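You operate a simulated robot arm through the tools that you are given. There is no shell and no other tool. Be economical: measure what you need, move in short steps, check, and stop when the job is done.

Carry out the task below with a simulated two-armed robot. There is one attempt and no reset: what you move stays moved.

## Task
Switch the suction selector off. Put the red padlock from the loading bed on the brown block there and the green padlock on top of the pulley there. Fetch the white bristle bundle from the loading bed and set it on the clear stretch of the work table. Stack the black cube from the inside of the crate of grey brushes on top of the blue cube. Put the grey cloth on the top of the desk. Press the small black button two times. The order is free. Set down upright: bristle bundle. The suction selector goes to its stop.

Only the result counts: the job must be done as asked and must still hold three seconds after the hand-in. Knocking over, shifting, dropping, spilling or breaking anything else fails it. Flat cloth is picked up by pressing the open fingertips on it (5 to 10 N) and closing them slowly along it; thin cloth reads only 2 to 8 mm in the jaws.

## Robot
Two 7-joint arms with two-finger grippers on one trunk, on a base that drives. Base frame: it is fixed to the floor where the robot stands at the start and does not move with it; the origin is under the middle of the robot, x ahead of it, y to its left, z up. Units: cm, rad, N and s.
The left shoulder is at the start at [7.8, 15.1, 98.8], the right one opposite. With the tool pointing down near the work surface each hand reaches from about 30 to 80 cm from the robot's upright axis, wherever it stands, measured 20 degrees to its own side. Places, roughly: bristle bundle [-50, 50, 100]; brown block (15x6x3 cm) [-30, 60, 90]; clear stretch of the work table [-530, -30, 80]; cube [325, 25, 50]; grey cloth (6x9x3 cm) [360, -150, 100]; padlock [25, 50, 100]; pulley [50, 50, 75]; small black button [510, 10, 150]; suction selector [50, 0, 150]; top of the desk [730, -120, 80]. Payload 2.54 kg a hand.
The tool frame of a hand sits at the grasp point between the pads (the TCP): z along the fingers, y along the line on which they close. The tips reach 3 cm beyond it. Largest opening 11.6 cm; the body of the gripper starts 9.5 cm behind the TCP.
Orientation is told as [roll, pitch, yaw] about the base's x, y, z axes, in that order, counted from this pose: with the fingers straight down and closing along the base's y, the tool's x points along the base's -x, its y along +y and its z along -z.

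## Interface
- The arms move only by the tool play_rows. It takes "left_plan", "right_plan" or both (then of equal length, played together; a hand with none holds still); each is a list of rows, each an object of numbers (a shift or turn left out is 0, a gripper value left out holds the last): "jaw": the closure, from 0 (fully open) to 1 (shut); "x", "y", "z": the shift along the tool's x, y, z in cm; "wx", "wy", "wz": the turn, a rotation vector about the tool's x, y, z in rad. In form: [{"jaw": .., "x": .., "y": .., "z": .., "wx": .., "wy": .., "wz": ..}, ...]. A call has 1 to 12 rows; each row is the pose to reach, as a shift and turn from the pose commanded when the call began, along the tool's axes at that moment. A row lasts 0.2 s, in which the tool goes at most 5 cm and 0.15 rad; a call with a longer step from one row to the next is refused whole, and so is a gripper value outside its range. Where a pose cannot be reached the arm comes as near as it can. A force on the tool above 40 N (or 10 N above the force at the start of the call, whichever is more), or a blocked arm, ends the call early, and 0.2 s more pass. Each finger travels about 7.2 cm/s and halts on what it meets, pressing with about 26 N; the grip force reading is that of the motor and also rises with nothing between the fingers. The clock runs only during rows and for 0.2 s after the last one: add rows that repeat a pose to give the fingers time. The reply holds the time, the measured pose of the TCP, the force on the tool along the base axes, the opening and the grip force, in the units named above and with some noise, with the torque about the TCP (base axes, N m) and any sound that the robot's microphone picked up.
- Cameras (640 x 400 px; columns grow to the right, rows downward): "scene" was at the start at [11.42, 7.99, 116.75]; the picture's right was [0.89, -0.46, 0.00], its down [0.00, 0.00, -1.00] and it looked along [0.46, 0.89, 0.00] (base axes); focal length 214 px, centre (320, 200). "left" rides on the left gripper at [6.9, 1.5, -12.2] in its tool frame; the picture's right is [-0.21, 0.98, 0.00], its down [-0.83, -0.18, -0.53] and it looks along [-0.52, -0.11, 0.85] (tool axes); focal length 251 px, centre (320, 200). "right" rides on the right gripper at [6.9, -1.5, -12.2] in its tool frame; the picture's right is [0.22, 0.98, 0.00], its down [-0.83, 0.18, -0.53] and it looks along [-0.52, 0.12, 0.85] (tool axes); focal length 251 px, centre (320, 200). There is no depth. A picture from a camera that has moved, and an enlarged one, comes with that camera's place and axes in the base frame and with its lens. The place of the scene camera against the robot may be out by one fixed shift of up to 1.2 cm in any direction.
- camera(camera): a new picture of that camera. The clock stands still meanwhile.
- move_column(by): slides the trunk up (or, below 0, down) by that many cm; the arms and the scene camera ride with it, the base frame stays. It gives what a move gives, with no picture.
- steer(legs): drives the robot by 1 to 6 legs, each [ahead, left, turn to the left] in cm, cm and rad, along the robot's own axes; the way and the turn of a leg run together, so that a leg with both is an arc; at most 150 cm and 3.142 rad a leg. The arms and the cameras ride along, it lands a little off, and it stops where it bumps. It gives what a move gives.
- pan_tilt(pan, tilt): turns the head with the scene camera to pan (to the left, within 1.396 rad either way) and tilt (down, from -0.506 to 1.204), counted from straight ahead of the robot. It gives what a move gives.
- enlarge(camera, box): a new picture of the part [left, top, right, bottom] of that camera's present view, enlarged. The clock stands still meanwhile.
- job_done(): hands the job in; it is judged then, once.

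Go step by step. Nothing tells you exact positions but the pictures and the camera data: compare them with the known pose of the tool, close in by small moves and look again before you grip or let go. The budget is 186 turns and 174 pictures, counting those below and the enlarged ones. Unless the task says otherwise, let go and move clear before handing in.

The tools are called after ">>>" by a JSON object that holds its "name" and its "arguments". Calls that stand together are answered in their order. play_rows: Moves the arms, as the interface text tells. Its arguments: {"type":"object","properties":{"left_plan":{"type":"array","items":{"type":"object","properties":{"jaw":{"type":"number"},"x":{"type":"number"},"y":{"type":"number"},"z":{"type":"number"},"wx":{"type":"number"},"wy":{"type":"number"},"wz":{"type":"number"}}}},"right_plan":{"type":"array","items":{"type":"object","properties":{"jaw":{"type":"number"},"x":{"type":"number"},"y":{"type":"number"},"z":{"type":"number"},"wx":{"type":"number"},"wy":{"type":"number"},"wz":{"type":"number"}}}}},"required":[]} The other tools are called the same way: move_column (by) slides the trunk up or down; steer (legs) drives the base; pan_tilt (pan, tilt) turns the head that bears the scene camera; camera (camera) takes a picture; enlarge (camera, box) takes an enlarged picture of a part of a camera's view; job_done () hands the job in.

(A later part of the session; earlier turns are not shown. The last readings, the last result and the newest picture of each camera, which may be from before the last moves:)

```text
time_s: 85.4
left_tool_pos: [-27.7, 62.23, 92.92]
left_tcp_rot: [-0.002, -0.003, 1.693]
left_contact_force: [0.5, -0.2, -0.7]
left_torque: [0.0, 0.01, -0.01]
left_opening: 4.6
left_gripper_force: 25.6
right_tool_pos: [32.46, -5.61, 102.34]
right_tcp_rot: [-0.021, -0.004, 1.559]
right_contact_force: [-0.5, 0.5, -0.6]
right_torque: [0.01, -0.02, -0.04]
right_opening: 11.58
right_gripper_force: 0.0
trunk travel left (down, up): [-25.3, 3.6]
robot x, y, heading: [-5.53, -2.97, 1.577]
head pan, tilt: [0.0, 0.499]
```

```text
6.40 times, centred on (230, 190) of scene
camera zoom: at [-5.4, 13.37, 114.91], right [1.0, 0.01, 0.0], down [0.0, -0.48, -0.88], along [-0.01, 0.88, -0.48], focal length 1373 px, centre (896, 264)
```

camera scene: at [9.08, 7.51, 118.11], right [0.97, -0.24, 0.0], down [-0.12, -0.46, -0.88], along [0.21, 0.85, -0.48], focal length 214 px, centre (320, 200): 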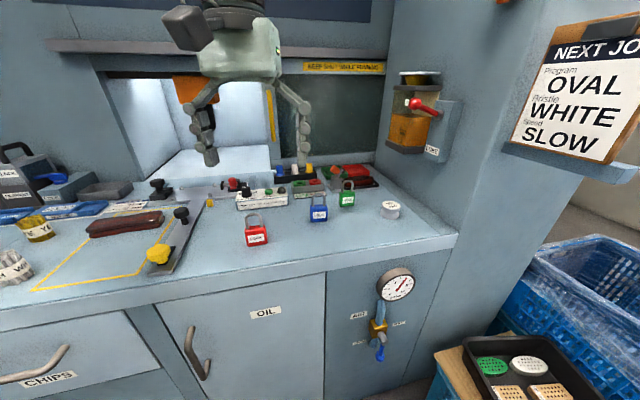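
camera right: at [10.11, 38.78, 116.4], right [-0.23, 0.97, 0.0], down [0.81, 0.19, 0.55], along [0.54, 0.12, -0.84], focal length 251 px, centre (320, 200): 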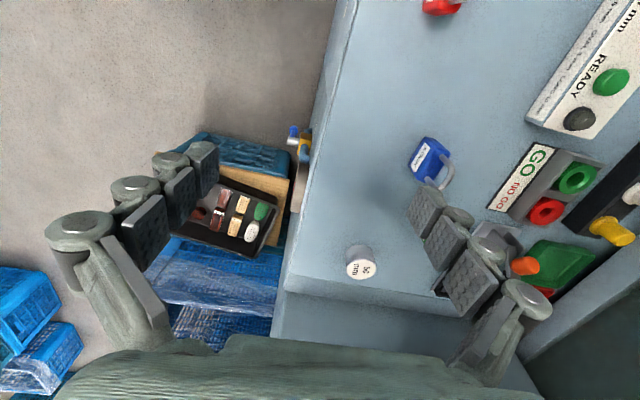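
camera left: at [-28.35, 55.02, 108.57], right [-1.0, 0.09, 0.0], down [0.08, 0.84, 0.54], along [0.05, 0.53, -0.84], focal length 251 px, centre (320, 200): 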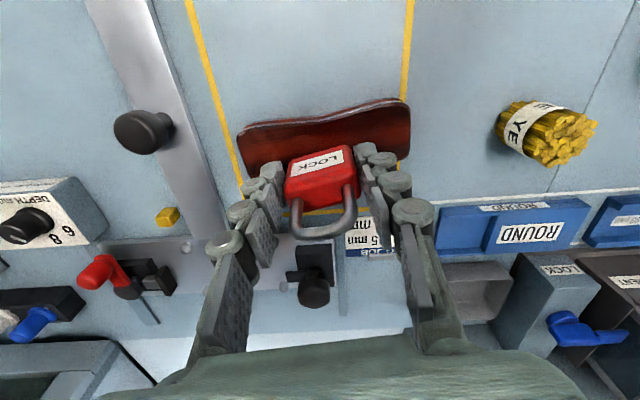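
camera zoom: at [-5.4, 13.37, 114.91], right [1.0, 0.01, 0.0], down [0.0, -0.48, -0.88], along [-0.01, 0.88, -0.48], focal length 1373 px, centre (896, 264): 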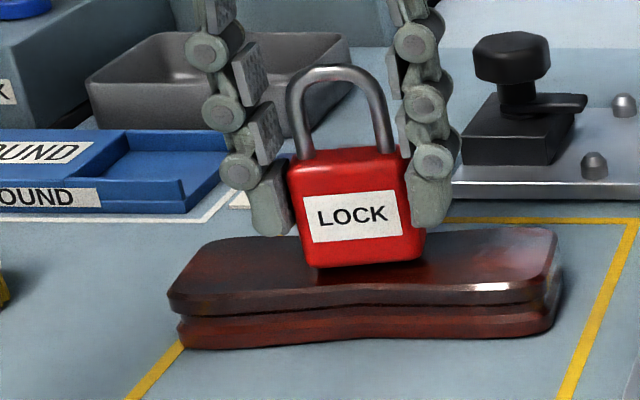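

>>> {"name": "move_column", "arguments": {"by": -0.4}}

>>> {"name": "move_column", "arguments": {"by": -0.3}}

>>> {"name": "enlarge", "arguments": {"camera": "scene", "box": [180, 160, 280, 220]}}

```text
time_s: 85.9
left_tool_pos: [-27.75, 62.18, 92.45]
left_tcp_rot: [-0.004, -0.004, 1.694]
left_contact_force: [-0.9, 0.6, 3.4]
left_torque: [-0.02, 0.09, 0.0]
left_opening: 4.59
left_gripper_force: 26.4
right_tool_pos: [32.43, -5.72, 101.91]
right_tcp_rot: [-0.02, -0.004, 1.559]
right_contact_force: [-0.4, -0.5, -0.5]
right_torque: [-0.01, 0.01, -0.04]
right_opening: 11.61
right_gripper_force: 0.2
trunk travel left (down, up): [-24.9, 4.0]
robot x, y, heading: [-6.28, -2.46, 1.573]
head pan, tilt: [0.0, 0.499]
```

```text
time_s: 86.5
left_tool_pos: [-27.86, 62.13, 92.51]
left_tcp_rot: [-0.005, -0.009, 1.696]
left_contact_force: [-1.2, 1.8, 17.9]
left_torque: [0.07, 0.09, 0.2]
left_opening: 4.59
left_gripper_force: 25.9
right_tool_pos: [32.52, -5.74, 101.61]
right_tcp_rot: [-0.021, -0.005, 1.559]
right_contact_force: [-0.7, 0.1, 0.7]
right_torque: [0.02, -0.01, 0.02]
right_opening: 11.6
right_gripper_force: 0.0
trunk travel left (down, up): [-24.6, 4.3]
robot x, y, heading: [-5.66, -2.46, 1.58]
head pan, tilt: [0.0, 0.499]
```

```text
6.40 times, centred on (230, 190) of scene
camera zoom: at [-5.36, 13.23, 114.26], right [1.0, 0.01, 0.0], down [0.0, -0.48, -0.88], along [-0.01, 0.88, -0.48], focal length 1373 px, centre (896, 264)
```

zoom: 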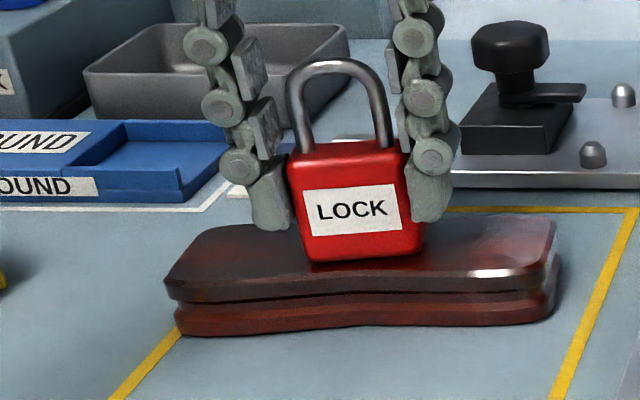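

Contact made. Relieve slightly, open, then rise.

>>> {"name": "move_column", "arguments": {"by": 0.25}}

>>> {"name": "play_rows", "arguments": {"left_plan": [{"jaw": 0.6}, {"jaw": 0.5}, {"jaw": 0.4}, {"jaw": 0.3}]}}

>>> {"name": "move_column", "arguments": {"by": 4}}

>>> {"name": "play_rows", "arguments": {"left_plan": [{"z": -3}, {"z": -6, "x": 2}, {"z": -9, "x": 4}]}}

>>> {"name": "enlarge", "arguments": {"camera": "scene", "box": [180, 110, 320, 250]}}

```text
time_s: 87.0
left_tool_pos: [-27.79, 62.14, 92.5]
left_tcp_rot: [-0.003, -0.002, 1.696]
left_contact_force: [-0.6, 3.5, 14.1]
left_torque: [0.22, -0.03, 0.05]
left_opening: 4.56
left_gripper_force: 25.8
right_tool_pos: [32.52, -5.73, 101.83]
right_tcp_rot: [-0.021, -0.003, 1.557]
right_contact_force: [0.3, 0.0, -0.5]
right_torque: [-0.01, 0.0, 0.02]
right_opening: 11.59
right_gripper_force: 0.1
trunk travel left (down, up): [-24.8, 4.1]
robot x, y, heading: [-6.13, -2.5, 1.574]
head pan, tilt: [0.0, 0.499]
```

```text
time_s: 88.0
left_tool_pos: [-27.67, 62.23, 92.28]
left_tcp_rot: [-0.003, -0.002, 1.694]
left_contact_force: [0.4, -1.0, 0.1]
left_torque: [0.04, -0.01, 0.06]
left_opening: 8.14
left_gripper_force: 0.1
right_tool_pos: [32.5, -5.69, 101.9]
right_tcp_rot: [-0.021, -0.004, 1.559]
right_contact_force: [0.7, 0.7, 0.2]
right_torque: [-0.02, 0.01, 0.02]
right_opening: 11.61
right_gripper_force: 0.1
trunk travel left (down, up): [-24.8, 4.1]
robot x, y, heading: [-5.55, -2.41, 1.58]
head pan, tilt: [0.0, 0.499]
```

```text
time_s: 88.8
left_tool_pos: [-27.74, 62.14, 96.31]
left_tcp_rot: [-0.005, -0.004, 1.694]
left_contact_force: [0.3, 0.7, 0.5]
left_torque: [-0.01, 0.03, -0.01]
left_opening: 8.14
left_gripper_force: 0.0
right_tool_pos: [32.47, -5.57, 105.87]
right_tcp_rot: [-0.02, -0.002, 1.559]
right_contact_force: [0.6, 0.2, 0.1]
right_torque: [-0.02, 0.02, 0.01]
right_opening: 11.6
right_gripper_force: 0.1
trunk travel left (down, up): [-28.8, 0.1]
robot x, y, heading: [-5.87, -2.56, 1.58]
head pan, tilt: [0.0, 0.499]
```

```text
time_s: 89.6
left_tool_pos: [-27.22, 58.09, 105.33]
left_tcp_rot: [-0.004, -0.002, 1.694]
left_contact_force: [-0.7, 0.2, 0.3]
left_torque: [0.01, 0.02, -0.02]
left_opening: 8.14
left_gripper_force: 0.0
right_tool_pos: [32.56, -5.62, 105.85]
right_tcp_rot: [-0.022, -0.004, 1.558]
right_contact_force: [-0.4, 0.2, 0.1]
right_torque: [0.02, 0.01, 0.01]
right_opening: 11.64
right_gripper_force: 0.1
trunk travel left (down, up): [-28.8, 0.1]
robot x, y, heading: [-5.84, -2.66, 1.582]
head pan, tilt: [0.0, 0.499]
```

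```text
2.86 times, centred on (250, 180) of scene
camera zoom: at [-5.37, 13.32, 118.46], right [1.0, 0.01, 0.0], down [0.0, -0.48, -0.88], along [-0.01, 0.88, -0.48], focal length 613 px, centre (520, 257)
```

zoom: 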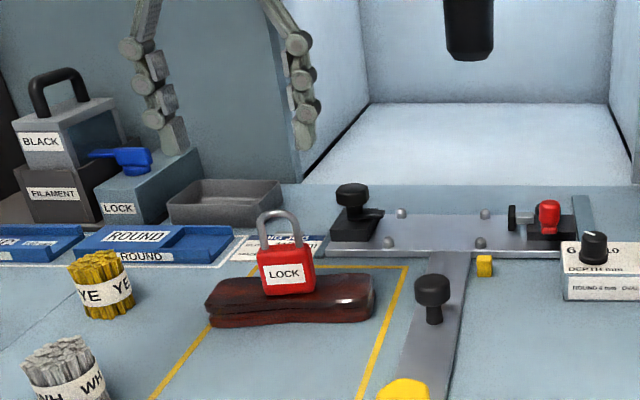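

Red padlock sits on the block. Check the right elbow clearance before turning toward the pulley.

>>> {"name": "pan_tilt", "arguments": {"pan": -0.8, "tilt": 0.0}}

>>> {"name": "camera", "arguments": {"camera": "scene"}}

```text
time_s: 90.7
left_tool_pos: [-27.27, 58.14, 105.44]
left_tcp_rot: [-0.004, 0.0, 1.696]
left_contact_force: [0.5, 1.0, 0.0]
left_torque: [0.01, 0.0, 0.01]
left_opening: 8.12
left_gripper_force: 0.0
right_tool_pos: [32.51, -5.64, 105.81]
right_tcp_rot: [-0.022, -0.002, 1.559]
right_contact_force: [0.8, 0.2, 0.1]
right_torque: [0.0, -0.04, -0.02]
right_opening: 11.6
right_gripper_force: 0.0
trunk travel left (down, up): [-28.8, 0.1]
robot x, y, heading: [-6.2, -3.06, 1.583]
head pan, tilt: [-0.799, 0.0]
```

```text
108 pictures are left
camera scene: at [1.07, 10.6, 123.07], right [0.7, -0.71, 0.0], down [0.0, 0.0, -1.0], along [0.71, 0.7, 0.0], focal length 214 px, centre (320, 200)
```

scene: 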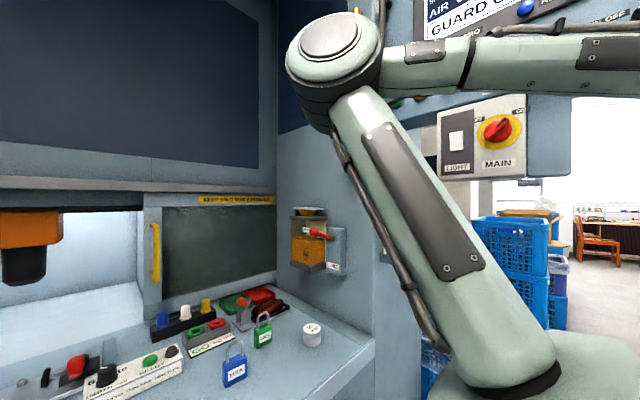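

The right elbow would bump the MAIN box if I turn. I lower the right hand to bring the elbow down.

>>> {"name": "play_rows", "arguments": {"right_plan": [{"z": 4}, {"z": 8, "y": -1}, {"z": 12, "y": -2}, {"z": 16, "y": -3}, {"z": 20, "y": -4}, {"z": 24, "y": -5}, {"z": 28, "y": -6}, {"z": 32, "y": -6}, {"z": 36, "y": -6}]}}

>>> {"name": "camera", "arguments": {"camera": "scene"}}

```text
time_s: 92.7
left_tool_pos: [-27.15, 58.17, 105.33]
left_tcp_rot: [-0.002, -0.002, 1.694]
left_contact_force: [-0.3, 1.1, -0.6]
left_torque: [-0.06, 0.02, 0.0]
left_opening: 8.11
left_gripper_force: 0.0
right_tool_pos: [45.08, -1.75, 76.27]
right_tcp_rot: [-0.032, -0.004, 1.533]
right_contact_force: [0.5, 0.4, 1.0]
right_torque: [-0.07, 0.05, -0.01]
right_opening: 11.57
right_gripper_force: 0.1
right hand out of reach, approached as far as the arm can: row 3, 4, 5, 6, 7, 8, 9
trunk travel left (down, up): [-28.8, 0.1]
robot x, y, heading: [-5.98, -2.55, 1.577]
head pan, tilt: [-0.799, 0.0]
```

```text
107 pictures are left
camera scene: at [1.15, 10.73, 123.05], right [0.7, -0.71, 0.0], down [0.0, 0.0, -1.0], along [0.71, 0.7, 0.0], focal length 214 px, centre (320, 200)
```

scene: 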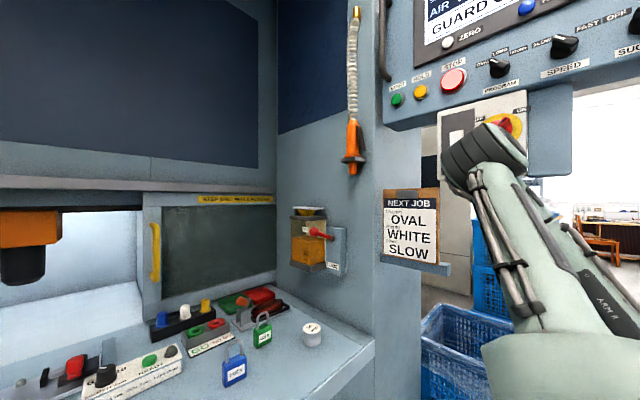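

The elbow swung outward. I bring the hand forward-inward at this height to lock in the good configuration.

>>> {"name": "play_rows", "arguments": {"right_plan": [{"x": -4, "y": 3, "z": -2}, {"x": -8, "y": 6, "z": -5}, {"x": -12, "y": 9, "z": -8}, {"x": -16, "y": 12, "z": -11}, {"x": -20, "y": 14, "z": -14}, {"x": -24, "y": 16, "z": -17}, {"x": -27, "y": 18, "z": -20}, {"x": -30, "y": 20, "z": -23}]}}

>>> {"name": "camera", "arguments": {"camera": "scene"}}

```text
refused: row 1 steps farther than a row can; nothing moved
```

```text
106 pictures are left
camera scene: at [1.15, 10.73, 123.05], right [0.7, -0.71, 0.0], down [0.0, 0.0, -1.0], along [0.71, 0.7, 0.0], focal length 214 px, centre (320, 200)
```

scene: 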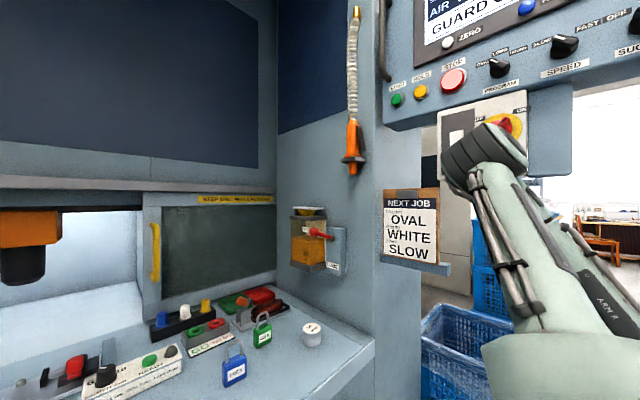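

>>> {"name": "play_rows", "arguments": {"right_plan": [{"x": -3.5, "y": 2, "z": -2}, {"x": -7, "y": 4, "z": -4.5}, {"x": -10.5, "y": 6, "z": -7}, {"x": -14, "y": 8, "z": -10}, {"x": -17, "y": 11, "z": -12}, {"x": -20, "y": 14, "z": -14}, {"x": -23, "y": 16, "z": -17}, {"x": -26, "y": 18, "z": -20}, {"x": -29, "y": 20, "z": -23}]}}

>>> {"name": "camera", "arguments": {"camera": "scene"}}

```text
refused: row 4 steps farther than a row can; nothing moved
```

```text
105 pictures are left
camera scene: at [1.15, 10.73, 123.05], right [0.7, -0.71, 0.0], down [0.0, 0.0, -1.0], along [0.71, 0.7, 0.0], focal length 214 px, centre (320, 200)
```

scene: 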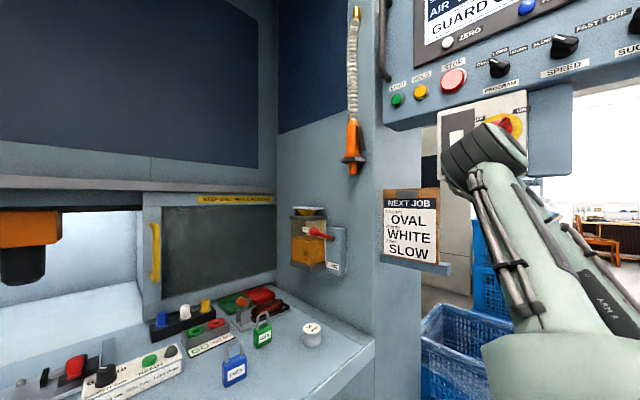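

I must keep steps under 5 cm; retry with uniform steps.

>>> {"name": "play_rows", "arguments": {"right_plan": [{"x": -3, "y": 2, "z": -2.3}, {"x": -6, "y": 4, "z": -4.6}, {"x": -9, "y": 6, "z": -6.9}, {"x": -12, "y": 8, "z": -9.2}, {"x": -15, "y": 10, "z": -11.5}, {"x": -18, "y": 12, "z": -13.8}, {"x": -21, "y": 14, "z": -16.1}, {"x": -24, "y": 16, "z": -18.4}, {"x": -27, "y": 18, "z": -20.7}, {"x": -30, "y": 20, "z": -23}]}}

>>> {"name": "camera", "arguments": {"camera": "scene"}}

```text
time_s: 94.9
left_tool_pos: [-27.26, 58.03, 105.36]
left_tcp_rot: [-0.004, -0.004, 1.695]
left_contact_force: [0.5, -0.6, -0.5]
left_torque: [0.04, -0.01, -0.03]
left_opening: 8.13
left_gripper_force: 0.1
right_tool_pos: [24.27, 27.2, 91.02]
right_tcp_rot: [-0.017, 0.001, 1.558]
right_contact_force: [-0.4, -0.1, 0.2]
right_torque: [0.05, -0.04, -0.01]
right_opening: 11.61
right_gripper_force: 0.1
right hand out of reach, approached as far as the arm can: row 1, 2, 3, 4, 5, 6, 7, 8, 9, 10
trunk travel left (down, up): [-28.8, 0.1]
robot x, y, heading: [-5.85, -3.26, 1.577]
head pan, tilt: [-0.799, 0.0]
```

```text
104 pictures are left
camera scene: at [0.88, 10.28, 123.99], right [0.7, -0.72, 0.0], down [0.07, 0.07, -0.99], along [0.71, 0.69, 0.1], focal length 214 px, centre (320, 200)
```

scene: 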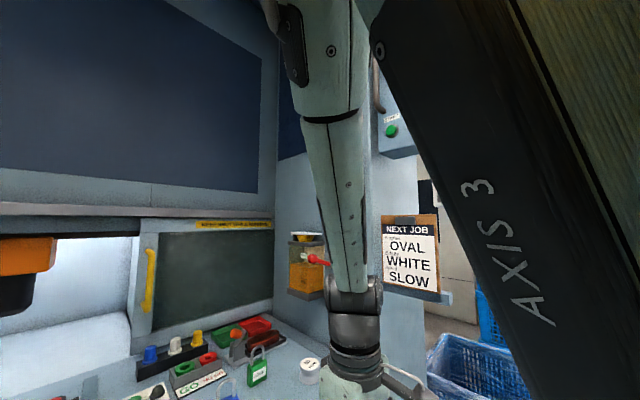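

>>> {"name": "play_rows", "arguments": {"right_plan": [{"z": -3.5, "x": -1.5, "y": -2}, {"z": -7, "x": -3, "y": -4}, {"z": -10.5, "x": -4.5, "y": -6}, {"z": -14, "x": -6, "y": -8}, {"z": -16, "x": -10, "y": -9}, {"z": -16, "x": -14, "y": -10}, {"z": -16, "x": -18, "y": -11}, {"z": -16, "x": -22, "y": -12}, {"z": -16, "x": -26, "y": -12}]}}

>>> {"name": "camera", "arguments": {"camera": "scene"}}

```text
time_s: 97.0
left_tool_pos: [-27.11, 58.13, 105.35]
left_tcp_rot: [-0.002, -0.001, 1.693]
left_contact_force: [0.2, 0.8, -0.7]
left_torque: [-0.05, -0.01, 0.01]
left_opening: 8.12
left_gripper_force: 0.1
right_tool_pos: [36.34, 51.79, 107.75]
right_tcp_rot: [-0.017, 0.013, 1.533]
right_contact_force: [-3.3, -8.4, 1.1]
right_torque: [0.59, -0.22, -0.56]
right_opening: 11.55
right_gripper_force: 0.1
right hand out of reach, approached as far as the arm can: row 1
trunk travel left (down, up): [-28.8, 0.1]
robot x, y, heading: [-5.81, -2.78, 1.578]
head pan, tilt: [-0.799, 0.0]
stopped in row 9 (right hand): the force on the tool passed its limit at 49 N (the readings are from after the stop); the commanded pose is now the measured one
```

```text
103 pictures are left
camera scene: at [1.06, 10.52, 123.08], right [0.7, -0.71, 0.0], down [0.0, 0.0, -1.0], along [0.71, 0.7, 0.0], focal length 214 px, centre (320, 200)
```

scene: 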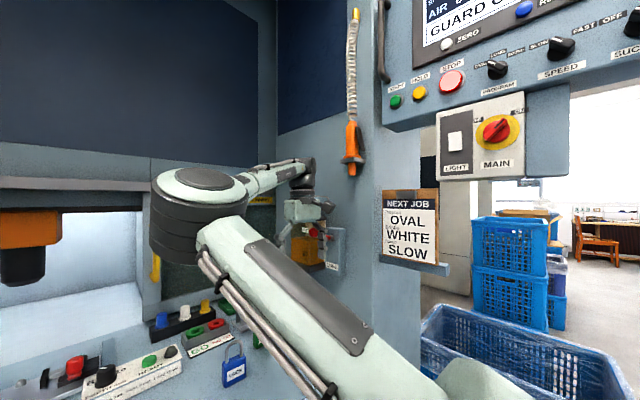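

The right hand touched something near the pulley (perhaps the lube unit). I back off a bit and look through both cameras.

>>> {"name": "play_rows", "arguments": {"right_plan": [{"x": 3, "y": 2}, {"x": 5, "y": 5}]}}

>>> {"name": "camera", "arguments": {"camera": "right"}}

>>> {"name": "enlarge", "arguments": {"camera": "scene", "box": [120, 130, 380, 390]}}

```text
time_s: 97.6
left_tool_pos: [-27.16, 58.09, 105.23]
left_tcp_rot: [-0.002, -0.002, 1.695]
left_contact_force: [0.1, -0.3, -0.3]
left_torque: [0.01, 0.01, 0.01]
left_opening: 8.11
left_gripper_force: 0.2
right_tool_pos: [32.23, 47.53, 107.63]
right_tcp_rot: [-0.017, 0.011, 1.538]
right_contact_force: [0.7, 0.1, -0.2]
right_torque: [-0.02, 0.03, 0.0]
right_opening: 11.61
right_gripper_force: 0.1
right hand out of reach, approached as far as the arm can: row 2
trunk travel left (down, up): [-28.8, 0.1]
robot x, y, heading: [-5.7, -2.53, 1.577]
head pan, tilt: [-0.799, 0.0]
```

```text
102 pictures are left
camera right: at [33.27, 40.81, 119.97], right [-0.98, -0.18, -0.01], down [-0.16, 0.84, 0.52], along [-0.08, 0.52, -0.85], focal length 251 px, centre (320, 200)
```

right: 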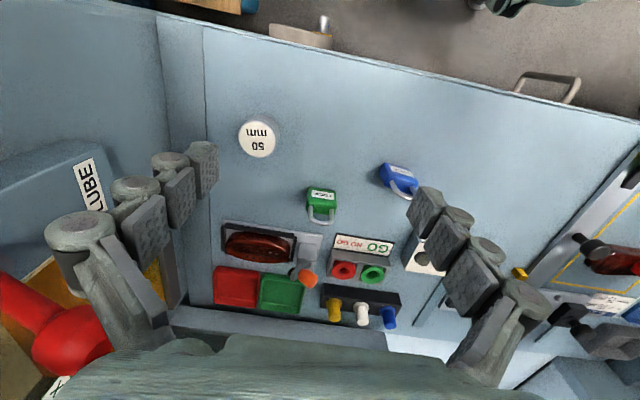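

```text
1.54 times, centred on (250, 260) of scene
camera zoom: at [1.11, 10.61, 123.07], right [0.7, -0.71, 0.0], down [0.0, 0.0, -1.0], along [0.71, 0.7, 0.0], focal length 330 px, centre (428, 108)
```

zoom: 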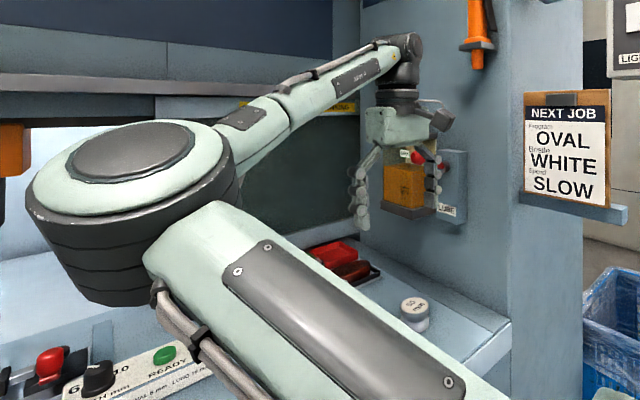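

The lube unit sits right above the pulley area, so I'll hold the green padlock with the hand tilted back toward the robot. Zoom on green padlock and pulley.

>>> {"name": "enlarge", "arguments": {"camera": "right", "box": [220, 100, 420, 250]}}

```text
2.67 times, centred on (320, 175) of right
camera zoom: at [33.27, 40.81, 119.97], right [-0.98, -0.18, -0.01], down [-0.16, 0.84, 0.52], along [-0.08, 0.52, -0.85], focal length 670 px, centre (320, 267)
```

zoom: 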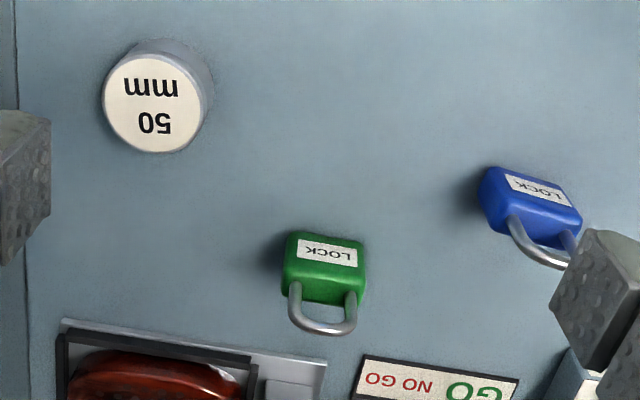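

Green padlock is square to the bed at ≈[30.3, 59.3]. Moving the right hand there, tilted 0.7 rad, hovering.

>>> {"name": "play_rows", "arguments": {"right_plan": [{"x": -1.5, "y": 0.4, "z": 0, "wy": -0.12, "jaw": 0.1}, {"x": -3, "y": 0.8, "z": 0, "wy": -0.24, "jaw": 0.25}, {"x": -5, "y": 1.2, "z": 0, "wy": -0.36, "jaw": 0.3}, {"x": -7, "y": 1.6, "z": 1, "wy": -0.48}, {"x": -9, "y": 2, "z": 2, "wy": -0.6}, {"x": -10.5, "y": 2.2, "z": 4, "wy": -0.7}, {"x": -11.7, "y": 2.3, "z": 6, "wy": -0.7}, {"x": -11.7, "y": 2.3, "z": 6, "wy": -0.7}]}}

>>> {"name": "camera", "arguments": {"camera": "right"}}

>>> {"name": "pan_tilt", "arguments": {"pan": -0.6, "tilt": 0.4}}

>>> {"name": "camera", "arguments": {"camera": "scene"}}

```text
time_s: 99.4
left_tool_pos: [-27.19, 58.14, 105.55]
left_tcp_rot: [-0.003, -0.001, 1.695]
left_contact_force: [-0.6, 0.7, 0.3]
left_torque: [0.0, 0.02, 0.0]
left_opening: 8.13
left_gripper_force: 0.0
right_tool_pos: [30.31, 59.17, 101.36]
right_tcp_rot: [-0.022, -0.689, 1.551]
right_contact_force: [-0.7, -0.1, 0.3]
right_torque: [0.0, -0.04, 0.01]
right_opening: 8.1
right_gripper_force: 0.0
right hand out of reach, approached as far as the arm can: row 2, 3
trunk travel left (down, up): [-28.8, 0.1]
robot x, y, heading: [-5.78, -2.37, 1.575]
head pan, tilt: [-0.799, 0.0]
```

```text
99 pictures are left
camera right: at [31.16, 46.02, 106.45], right [-0.98, -0.13, -0.15], down [-0.19, 0.3, 0.93], along [-0.08, 0.94, -0.32], focal length 251 px, centre (320, 200)
```

right: 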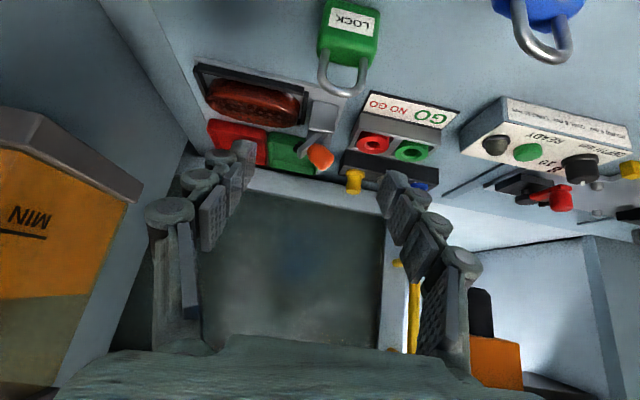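

```text
time_s: 100.2
left_tool_pos: [-27.28, 58.14, 105.43]
left_tcp_rot: [-0.003, 0.001, 1.692]
left_contact_force: [-1.5, 0.2, 0.3]
left_torque: [0.0, -0.01, 0.02]
left_opening: 8.12
left_gripper_force: 0.0
right_tool_pos: [30.23, 59.14, 101.35]
right_tcp_rot: [-0.022, -0.689, 1.552]
right_contact_force: [0.0, -0.1, -0.2]
right_torque: [0.01, 0.01, -0.01]
right_opening: 8.14
right_gripper_force: 0.1
trunk travel left (down, up): [-28.8, 0.1]
robot x, y, heading: [-5.62, -2.5, 1.581]
head pan, tilt: [-0.6, 0.4]
```

```text
98 pictures are left
camera scene: at [-0.14, 11.94, 119.38], right [0.83, -0.56, 0.0], down [-0.22, -0.32, -0.92], along [0.52, 0.76, -0.39], focal length 214 px, centre (320, 200)
```

scene: 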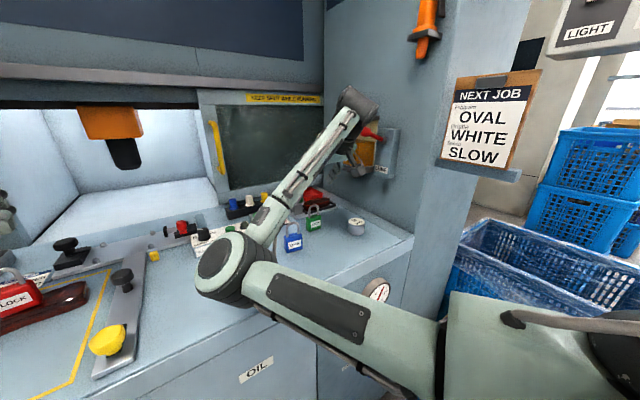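

The elbow is now low near the bed edge. I descend 5 cm and re-check clearance.

>>> {"name": "play_rows", "arguments": {"right_plan": [{"x": 1.27, "z": 1.54}, {"x": 2.5, "z": 3.1}, {"x": 3.2, "z": 3.9}, {"x": 3.2, "z": 3.9}]}}

>>> {"name": "camera", "arguments": {"camera": "scene"}}

>>> {"name": "camera", "arguments": {"camera": "right"}}

```text
time_s: 101.2
left_tool_pos: [-27.04, 57.99, 105.29]
left_tcp_rot: [-0.004, -0.002, 1.693]
left_contact_force: [-0.1, -0.3, 0.1]
left_torque: [0.03, 0.0, -0.01]
left_opening: 8.12
left_gripper_force: 0.1
right_tool_pos: [30.43, 59.06, 96.43]
right_tcp_rot: [-0.022, -0.689, 1.551]
right_contact_force: [-0.2, 0.4, 1.0]
right_torque: [0.01, -0.01, 0.01]
right_opening: 8.09
right_gripper_force: 0.0
trunk travel left (down, up): [-28.8, 0.1]
robot x, y, heading: [-5.71, -2.37, 1.572]
head pan, tilt: [-0.6, 0.4]
```

```text
97 pictures are left
camera scene: at [-0.15, 11.94, 119.37], right [0.83, -0.56, 0.0], down [-0.22, -0.32, -0.92], along [0.52, 0.76, -0.39], focal length 214 px, centre (320, 200)
```

scene: 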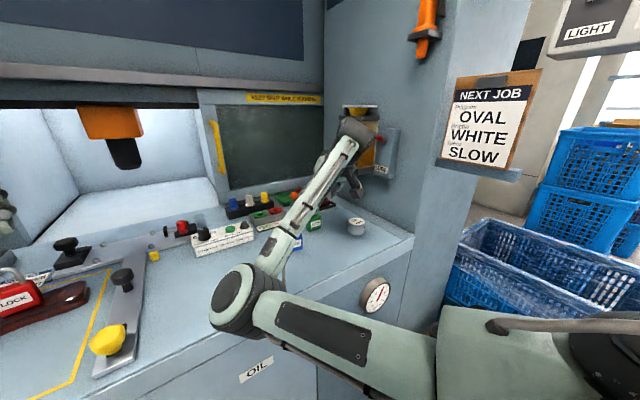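

```text
96 pictures are left
camera right: at [31.34, 46.01, 101.44], right [-0.98, -0.13, -0.15], down [-0.19, 0.3, 0.93], along [-0.08, 0.94, -0.32], focal length 251 px, centre (320, 200)
```

right: 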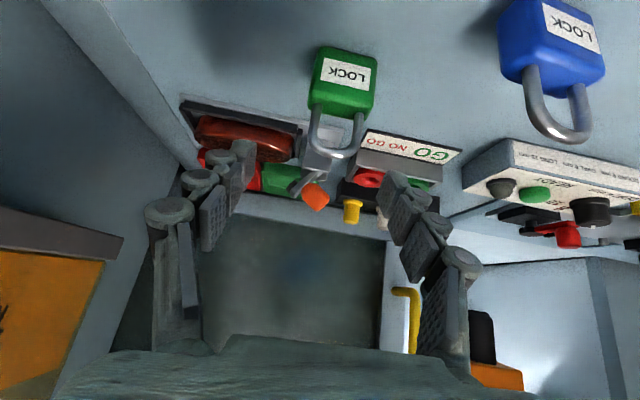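

To keep the elbow off the bed edge I'll raise the hand, back the base off 8 cm, and extend the arm again.

>>> {"name": "play_rows", "arguments": {"right_plan": [{"x": -1.5, "z": -1.9, "y": 0.3}, {"x": -3.2, "z": -3.9, "y": 0.3}]}}

>>> {"name": "steer", "arguments": {"legs": [[-8, 0, 0]]}}

>>> {"name": "play_rows", "arguments": {"right_plan": [{"x": -1.5, "z": 1.3}, {"x": -3.1, "z": 2.5}, {"x": -4.6, "z": 3.8}, {"x": -6.2, "z": 5.1}, {"x": -6.2, "z": 5.1}]}}

>>> {"name": "camera", "arguments": {"camera": "scene"}}

```text
time_s: 101.8
left_tool_pos: [-27.18, 58.1, 105.29]
left_tcp_rot: [-0.004, -0.001, 1.695]
left_contact_force: [0.1, 0.2, -0.4]
left_torque: [0.01, -0.01, -0.01]
left_opening: 8.09
left_gripper_force: 0.0
right_tool_pos: [29.94, 59.03, 101.24]
right_tcp_rot: [-0.02, -0.688, 1.553]
right_contact_force: [-0.2, -0.2, -0.1]
right_torque: [0.02, 0.01, 0.01]
right_opening: 8.14
right_gripper_force: 0.1
trunk travel left (down, up): [-28.8, 0.1]
robot x, y, heading: [-5.69, -2.62, 1.581]
head pan, tilt: [-0.6, 0.4]
```

```text
time_s: 102.9
left_tool_pos: [-27.13, 50.17, 105.47]
left_tcp_rot: [-0.004, -0.004, 1.694]
left_contact_force: [-0.4, -0.6, -0.3]
left_torque: [0.07, 0.01, 0.01]
left_opening: 8.16
left_gripper_force: 0.0
right_tool_pos: [30.12, 51.14, 101.31]
right_tcp_rot: [-0.023, -0.689, 1.554]
right_contact_force: [-0.3, -0.4, 0.4]
right_torque: [0.03, 0.03, 0.03]
right_opening: 8.08
right_gripper_force: 0.1
trunk travel left (down, up): [-28.8, 0.1]
robot x, y, heading: [-5.75, -10.69, 1.574]
head pan, tilt: [-0.6, 0.4]
```

```text
time_s: 104.1
left_tool_pos: [-27.16, 50.14, 105.43]
left_tcp_rot: [-0.003, -0.001, 1.694]
left_contact_force: [-0.1, 0.8, -0.6]
left_torque: [0.03, -0.02, -0.01]
left_opening: 8.12
left_gripper_force: 0.0
right_tool_pos: [30.37, 59.2, 101.23]
right_tcp_rot: [-0.022, -0.688, 1.554]
right_contact_force: [0.6, -0.4, 0.3]
right_torque: [0.01, -0.02, -0.01]
right_opening: 8.12
right_gripper_force: 0.0
trunk travel left (down, up): [-28.8, 0.1]
robot x, y, heading: [-5.94, -10.6, 1.579]
head pan, tilt: [-0.6, 0.4]
```

```text
95 pictures are left
camera scene: at [-0.11, 4.03, 119.37], right [0.83, -0.56, 0.0], down [-0.22, -0.32, -0.92], along [0.52, 0.76, -0.39], focal length 214 px, centre (320, 200)
```

scene: 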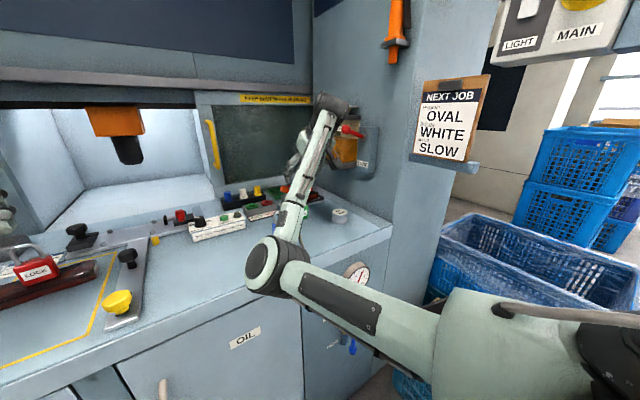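

Descending over the green padlock.

>>> {"name": "play_rows", "arguments": {"right_plan": [{"x": 1.9, "z": 2.3, "y": 0.2}, {"x": 3.8, "z": 4.6, "y": 0.25}, {"x": 5.6, "z": 6.8, "y": 0.25}, {"x": 6.6, "z": 8.0, "y": 0.25}, {"x": 7.2, "z": 8.7, "y": 0.25}, {"x": 7.2, "z": 8.7, "y": 0.25}]}}

>>> {"name": "camera", "arguments": {"camera": "right"}}

>>> {"name": "camera", "arguments": {"camera": "scene"}}

```text
time_s: 105.5
left_tool_pos: [-27.2, 50.23, 105.4]
left_tcp_rot: [-0.004, -0.002, 1.695]
left_contact_force: [-0.2, -0.6, -0.3]
left_torque: [-0.02, -0.02, 0.04]
left_opening: 8.12
left_gripper_force: 0.0
right_tool_pos: [30.17, 59.17, 89.93]
right_tcp_rot: [-0.021, -0.69, 1.553]
right_contact_force: [-0.2, 0.4, 0.8]
right_torque: [-0.01, 0.01, 0.01]
right_opening: 8.13
right_gripper_force: 0.0
trunk travel left (down, up): [-28.8, 0.1]
robot x, y, heading: [-5.73, -10.44, 1.579]
head pan, tilt: [-0.6, 0.4]
```

```text
94 pictures are left
camera right: at [31.13, 46.09, 95.08], right [-0.98, -0.13, -0.15], down [-0.19, 0.3, 0.93], along [-0.08, 0.94, -0.32], focal length 251 px, centre (320, 200)
```

right: 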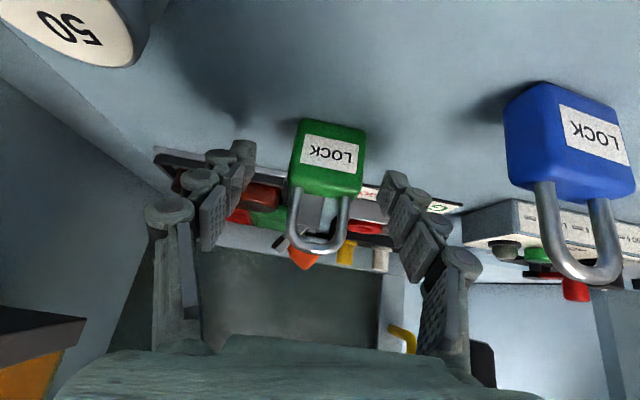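

```text
93 pictures are left
camera scene: at [-0.11, 4.04, 119.37], right [0.83, -0.56, 0.0], down [-0.22, -0.32, -0.92], along [0.52, 0.76, -0.39], focal length 214 px, centre (320, 200)
```

scene: 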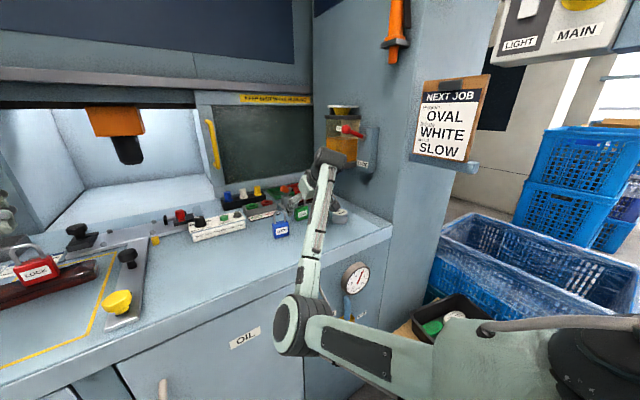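

Fine-adjust by 0.4 cm, lower 0.6, close and lift.

>>> {"name": "play_rows", "arguments": {"right_plan": [{"x": 0.4, "z": 0.45, "y": 0.4}, {"x": 0.4, "z": 0.45, "y": 0.4, "jaw": 0.5}, {"x": 0.4, "z": 0.45, "y": 0.4, "jaw": 0.7}, {"x": 0.4, "z": 0.45, "y": 0.4, "jaw": 0.8}, {"x": 0.4, "z": 0.45, "y": 0.4, "jaw": 0.8}]}}

>>> {"name": "play_rows", "arguments": {"right_plan": [{"x": -1.2, "z": -1.5}, {"x": -2.4, "z": -3}, {"x": -4.5, "z": -5.4}, {"x": -6.6, "z": -7.8}]}}

>>> {"name": "camera", "arguments": {"camera": "right"}}

>>> {"name": "camera", "arguments": {"camera": "scene"}}

```text
time_s: 106.7
left_tool_pos: [-27.21, 50.19, 105.42]
left_tcp_rot: [-0.004, -0.003, 1.694]
left_contact_force: [0.0, -0.8, -0.4]
left_torque: [0.01, -0.04, -0.01]
left_opening: 8.14
left_gripper_force: 0.0
right_tool_pos: [29.91, 59.22, 89.43]
right_tcp_rot: [-0.023, -0.689, 1.555]
right_contact_force: [-0.3, 0.5, 0.7]
right_torque: [-0.01, 0.05, -0.02]
right_opening: 4.51
right_gripper_force: 26.0
trunk travel left (down, up): [-28.8, 0.1]
robot x, y, heading: [-5.97, -10.23, 1.584]
head pan, tilt: [-0.6, 0.4]
```

```text
time_s: 107.7
left_tool_pos: [-27.27, 50.13, 105.31]
left_tcp_rot: [-0.004, -0.002, 1.696]
left_contact_force: [0.3, -0.4, 0.4]
left_torque: [0.02, -0.02, 0.0]
left_opening: 8.14
left_gripper_force: 0.0
right_tool_pos: [29.8, 59.31, 99.63]
right_tcp_rot: [-0.023, -0.688, 1.553]
right_contact_force: [0.0, -0.8, -0.8]
right_torque: [0.01, 0.01, -0.03]
right_opening: 4.51
right_gripper_force: 25.5
trunk travel left (down, up): [-28.8, 0.1]
robot x, y, heading: [-5.77, -10.45, 1.58]
head pan, tilt: [-0.6, 0.4]
```

```text
92 pictures are left
camera right: at [30.71, 46.17, 104.86], right [-0.98, -0.13, -0.15], down [-0.19, 0.3, 0.93], along [-0.08, 0.94, -0.32], focal length 251 px, centre (320, 200)
```

right: 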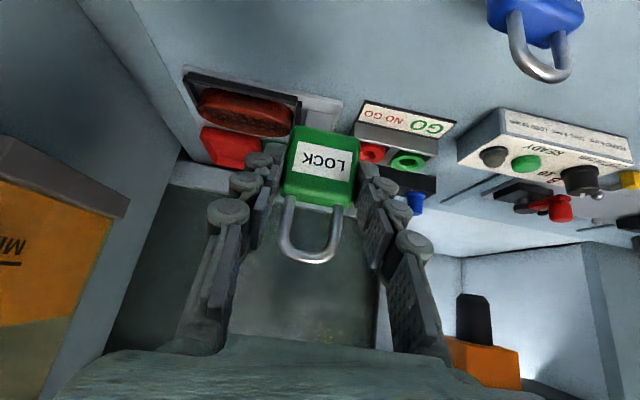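

```text
91 pictures are left
camera scene: at [-0.11, 4.02, 119.37], right [0.83, -0.56, 0.0], down [-0.22, -0.32, -0.92], along [0.52, 0.76, -0.39], focal length 214 px, centre (320, 200)
```

scene: 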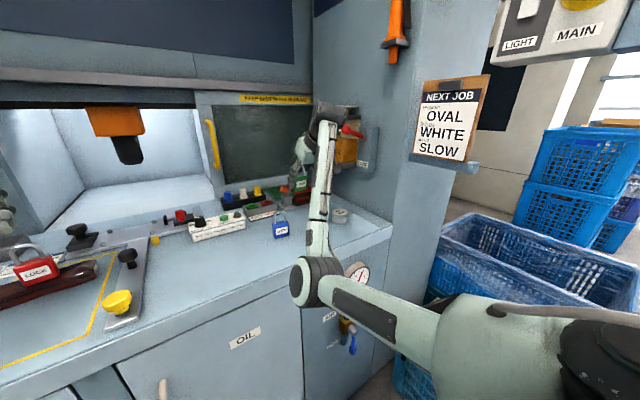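

Green padlock held. I move it back and right, then lower in front of the pulley.

>>> {"name": "play_rows", "arguments": {"right_plan": [{"x": 2.4, "z": -2.0, "y": -1}, {"x": 4.8, "z": -3.9, "y": -3}, {"x": 7.2, "z": -5.9, "y": -5.5}, {"x": 9.5, "z": -7.8, "y": -8}, {"x": 9.5, "z": -7.8, "y": -10}, {"x": 11, "z": -6, "y": -10}, {"x": 12.4, "z": -4.3, "y": -10}, {"x": 12.4, "z": -4.3, "y": -10}]}}

>>> {"name": "camera", "arguments": {"camera": "right"}}

>>> {"name": "camera", "arguments": {"camera": "scene"}}

```text
time_s: 109.5
left_tool_pos: [-27.16, 50.13, 105.4]
left_tcp_rot: [-0.002, -0.003, 1.695]
left_contact_force: [0.3, 0.2, 0.5]
left_torque: [0.0, -0.01, 0.0]
left_opening: 8.1
left_gripper_force: 0.1
right_tool_pos: [39.4, 46.69, 95.13]
right_tcp_rot: [-0.024, -0.689, 1.553]
right_contact_force: [-1.1, 0.0, -0.9]
right_torque: [-0.02, -0.02, -0.02]
right_opening: 4.51
right_gripper_force: 26.0
trunk travel left (down, up): [-28.8, 0.1]
robot x, y, heading: [-5.65, -10.07, 1.578]
head pan, tilt: [-0.6, 0.4]
```

```text
90 pictures are left
camera right: at [40.27, 33.69, 100.3], right [-0.98, -0.14, -0.15], down [-0.19, 0.3, 0.93], along [-0.08, 0.94, -0.32], focal length 251 px, centre (320, 200)
```

right: 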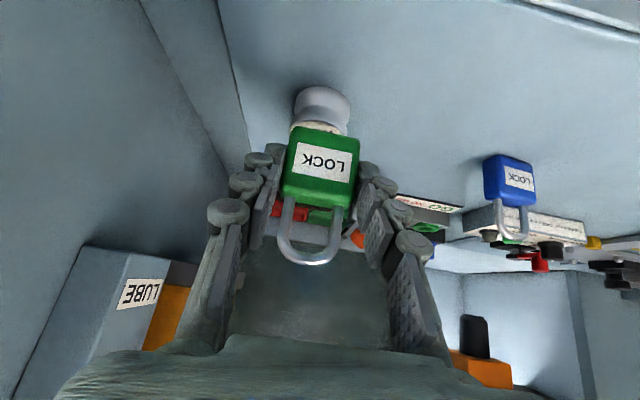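

```text
89 pictures are left
camera scene: at [-0.11, 4.04, 119.37], right [0.83, -0.56, 0.0], down [-0.22, -0.32, -0.92], along [0.52, 0.76, -0.39], focal length 214 px, centre (320, 200)
```

scene: 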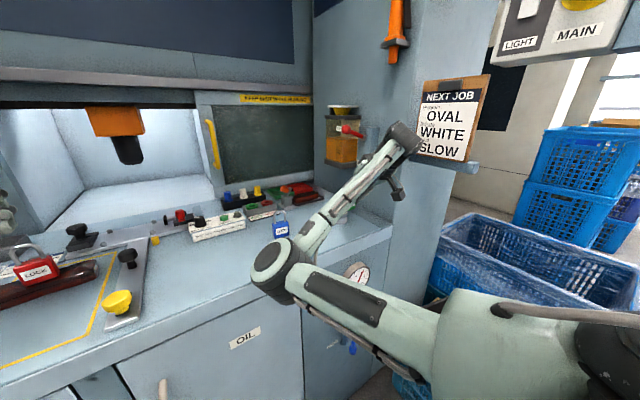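

Aligned in x with the pulley. Move forward 5.3 cm above it, then check.

>>> {"name": "play_rows", "arguments": {"right_plan": [{"x": -1.4, "z": 1.1, "y": 0.2}, {"x": -2.8, "z": 2.3, "y": 0.2}, {"x": -4.1, "z": 3.37, "y": 0.2}, {"x": -4.1, "z": 3.37, "y": 0.2}]}}

>>> {"name": "camera", "arguments": {"camera": "right"}}

>>> {"name": "enlarge", "arguments": {"camera": "scene", "box": [260, 130, 420, 250]}}

```text
time_s: 110.5
left_tool_pos: [-27.14, 50.15, 105.3]
left_tcp_rot: [-0.004, -0.003, 1.695]
left_contact_force: [0.1, 0.4, -0.7]
left_torque: [0.01, 0.0, 0.0]
left_opening: 8.11
left_gripper_force: 0.2
right_tool_pos: [39.25, 51.95, 95.23]
right_tcp_rot: [-0.023, -0.688, 1.553]
right_contact_force: [-0.2, 0.1, -0.5]
right_torque: [0.03, -0.01, 0.05]
right_opening: 4.51
right_gripper_force: 25.9
trunk travel left (down, up): [-28.8, 0.1]
robot x, y, heading: [-5.66, -10.54, 1.576]
head pan, tilt: [-0.6, 0.4]
```

```text
88 pictures are left
camera right: at [40.14, 38.89, 100.27], right [-0.98, -0.14, -0.15], down [-0.19, 0.3, 0.93], along [-0.08, 0.94, -0.32], focal length 251 px, centre (320, 200)
```

right: 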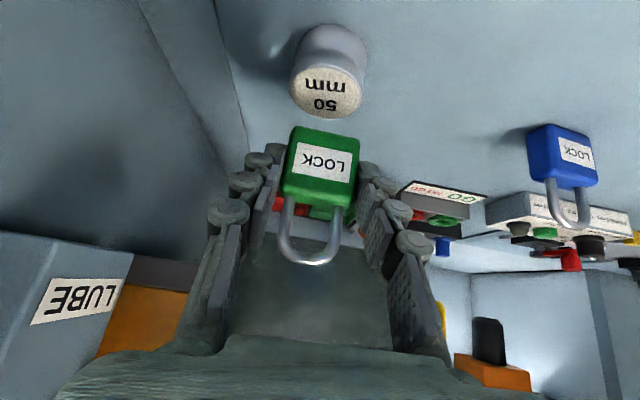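

```text
3.33 times, centred on (340, 190) of scene
camera zoom: at [-0.1, 4.04, 119.37], right [0.83, -0.56, 0.0], down [-0.22, -0.32, -0.92], along [0.52, 0.76, -0.39], focal length 715 px, centre (253, 233)
```

zoom: 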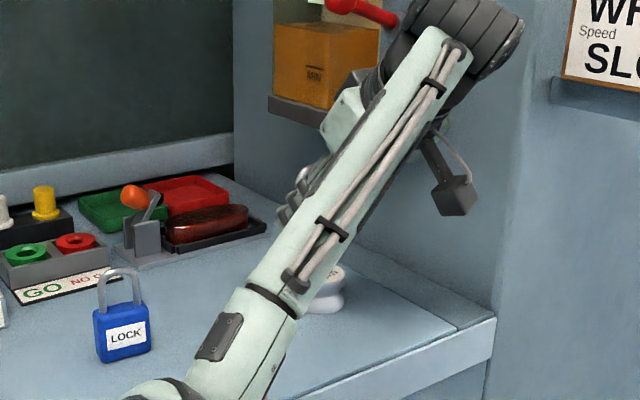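

Pulley top centre ≈ [39.6, 52.3, 88.2]. Lower to just above it.

>>> {"name": "play_rows", "arguments": {"right_plan": [{"x": 0.4, "z": 0.95, "y": -0.25}, {"x": 1.05, "z": 1.75, "y": -0.25}, {"x": 1.3, "z": 2.05, "y": -0.25}, {"x": 1.3, "z": 2.05, "y": -0.25}]}}

>>> {"name": "camera", "arguments": {"camera": "right"}}

```text
time_s: 111.5
left_tool_pos: [-27.28, 50.26, 105.44]
left_tcp_rot: [-0.003, -0.001, 1.695]
left_contact_force: [0.0, 0.2, 0.7]
left_torque: [-0.03, -0.01, -0.01]
left_opening: 8.15
left_gripper_force: 0.0
right_tool_pos: [39.63, 52.15, 92.69]
right_tcp_rot: [-0.021, -0.69, 1.554]
right_contact_force: [0.0, 0.1, -1.3]
right_torque: [-0.02, -0.02, 0.02]
right_opening: 4.5
right_gripper_force: 26.2
trunk travel left (down, up): [-28.8, 0.1]
robot x, y, heading: [-5.86, -10.82, 1.576]
head pan, tilt: [-0.6, 0.4]
```

```text
86 pictures are left
camera right: at [40.56, 39.15, 97.85], right [-0.98, -0.13, -0.15], down [-0.19, 0.3, 0.93], along [-0.08, 0.94, -0.32], focal length 251 px, centre (320, 200)
```

right: 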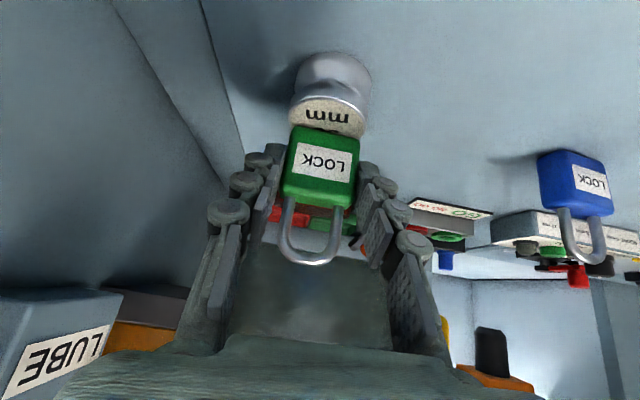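

Shift 0.35 toward -x and lower gently until contact.

>>> {"name": "play_rows", "arguments": {"right_plan": [{"y": 0.35}, {"x": 0.25, "z": 0.31, "y": 0.35}, {"x": 0.25, "z": 0.31, "y": 0.35}]}}

>>> {"name": "play_rows", "arguments": {"right_plan": [{"x": 0.13, "z": 0.15}, {"x": 0.13, "z": 0.15}]}}

>>> {"name": "enlarge", "arguments": {"camera": "right", "box": [240, 20, 420, 240]}}

```text
time_s: 112.3
left_tool_pos: [-27.27, 50.15, 105.39]
left_tcp_rot: [-0.003, -0.005, 1.695]
left_contact_force: [-0.4, -0.9, -0.5]
left_torque: [0.0, 0.0, -0.01]
left_opening: 8.12
left_gripper_force: 0.1
right_tool_pos: [39.3, 52.23, 92.61]
right_tcp_rot: [-0.025, -0.692, 1.554]
right_contact_force: [-0.9, 1.0, 9.8]
right_torque: [0.13, 0.2, -0.02]
right_opening: 4.52
right_gripper_force: 26.5
trunk travel left (down, up): [-28.8, 0.1]
robot x, y, heading: [-5.92, -10.21, 1.58]
head pan, tilt: [-0.6, 0.4]
```

```text
time_s: 112.9
left_tool_pos: [-27.27, 50.03, 105.39]
left_tcp_rot: [-0.004, -0.004, 1.694]
left_contact_force: [-0.3, -0.5, -0.1]
left_torque: [-0.04, -0.04, 0.02]
left_opening: 8.16
left_gripper_force: 0.2
right_tool_pos: [39.24, 52.27, 92.49]
right_tcp_rot: [-0.028, -0.697, 1.557]
right_contact_force: [0.8, 7.0, 20.2]
right_torque: [0.53, 0.07, -0.02]
right_opening: 4.52
right_gripper_force: 25.7
trunk travel left (down, up): [-28.8, 0.1]
robot x, y, heading: [-5.85, -10.64, 1.581]
head pan, tilt: [-0.6, 0.4]
```

```text
1.82 times, centred on (330, 130) of right
camera zoom: at [40.13, 39.07, 97.59], right [-0.98, -0.13, -0.16], down [-0.19, 0.3, 0.94], along [-0.08, 0.95, -0.32], focal length 457 px, centre (302, 327)
```

zoom: 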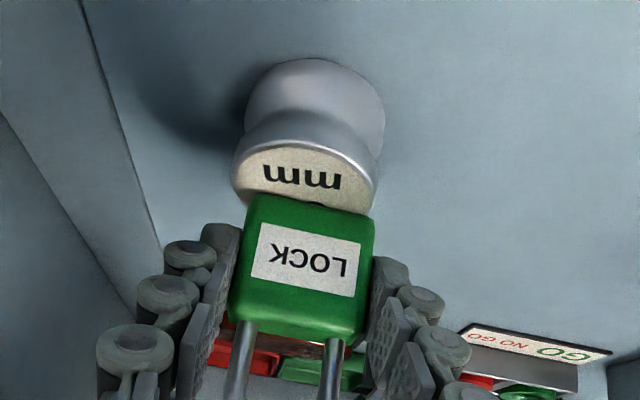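

Contact, but the padlock is ~1 cm too far back on the disc. Lift, move 0.9 cm toward the robot, and lower again.

>>> {"name": "play_rows", "arguments": {"right_plan": [{"x": -0.45, "z": -0.55}, {"x": 0.25, "z": -1.12}, {"x": 0.25, "z": -1.12}, {"x": 0.5, "z": -0.8}, {"x": 0.65, "z": -0.62}, {"x": 0.65, "z": -0.62}]}}

>>> {"name": "enlarge", "arguments": {"camera": "right", "box": [240, 20, 420, 240]}}

```text
time_s: 114.3
left_tool_pos: [-27.13, 50.19, 105.47]
left_tcp_rot: [-0.004, -0.003, 1.696]
left_contact_force: [-0.3, -0.6, -0.4]
left_torque: [0.0, 0.02, -0.01]
left_opening: 8.14
left_gripper_force: 0.1
right_tool_pos: [39.31, 51.38, 92.66]
right_tcp_rot: [-0.026, -0.695, 1.554]
right_contact_force: [1.9, 2.8, 14.2]
right_torque: [0.21, 0.06, -0.04]
right_opening: 4.5
right_gripper_force: 25.9
trunk travel left (down, up): [-28.8, 0.1]
robot x, y, heading: [-5.55, -10.29, 1.581]
head pan, tilt: [-0.6, 0.4]
```

```text
1.82 times, centred on (330, 130) of right
camera zoom: at [40.13, 38.22, 97.61], right [-0.98, -0.13, -0.16], down [-0.19, 0.3, 0.93], along [-0.08, 0.94, -0.32], focal length 457 px, centre (302, 327)
```

zoom: 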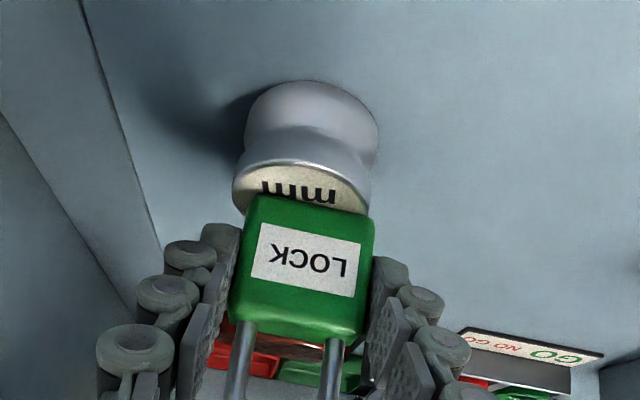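

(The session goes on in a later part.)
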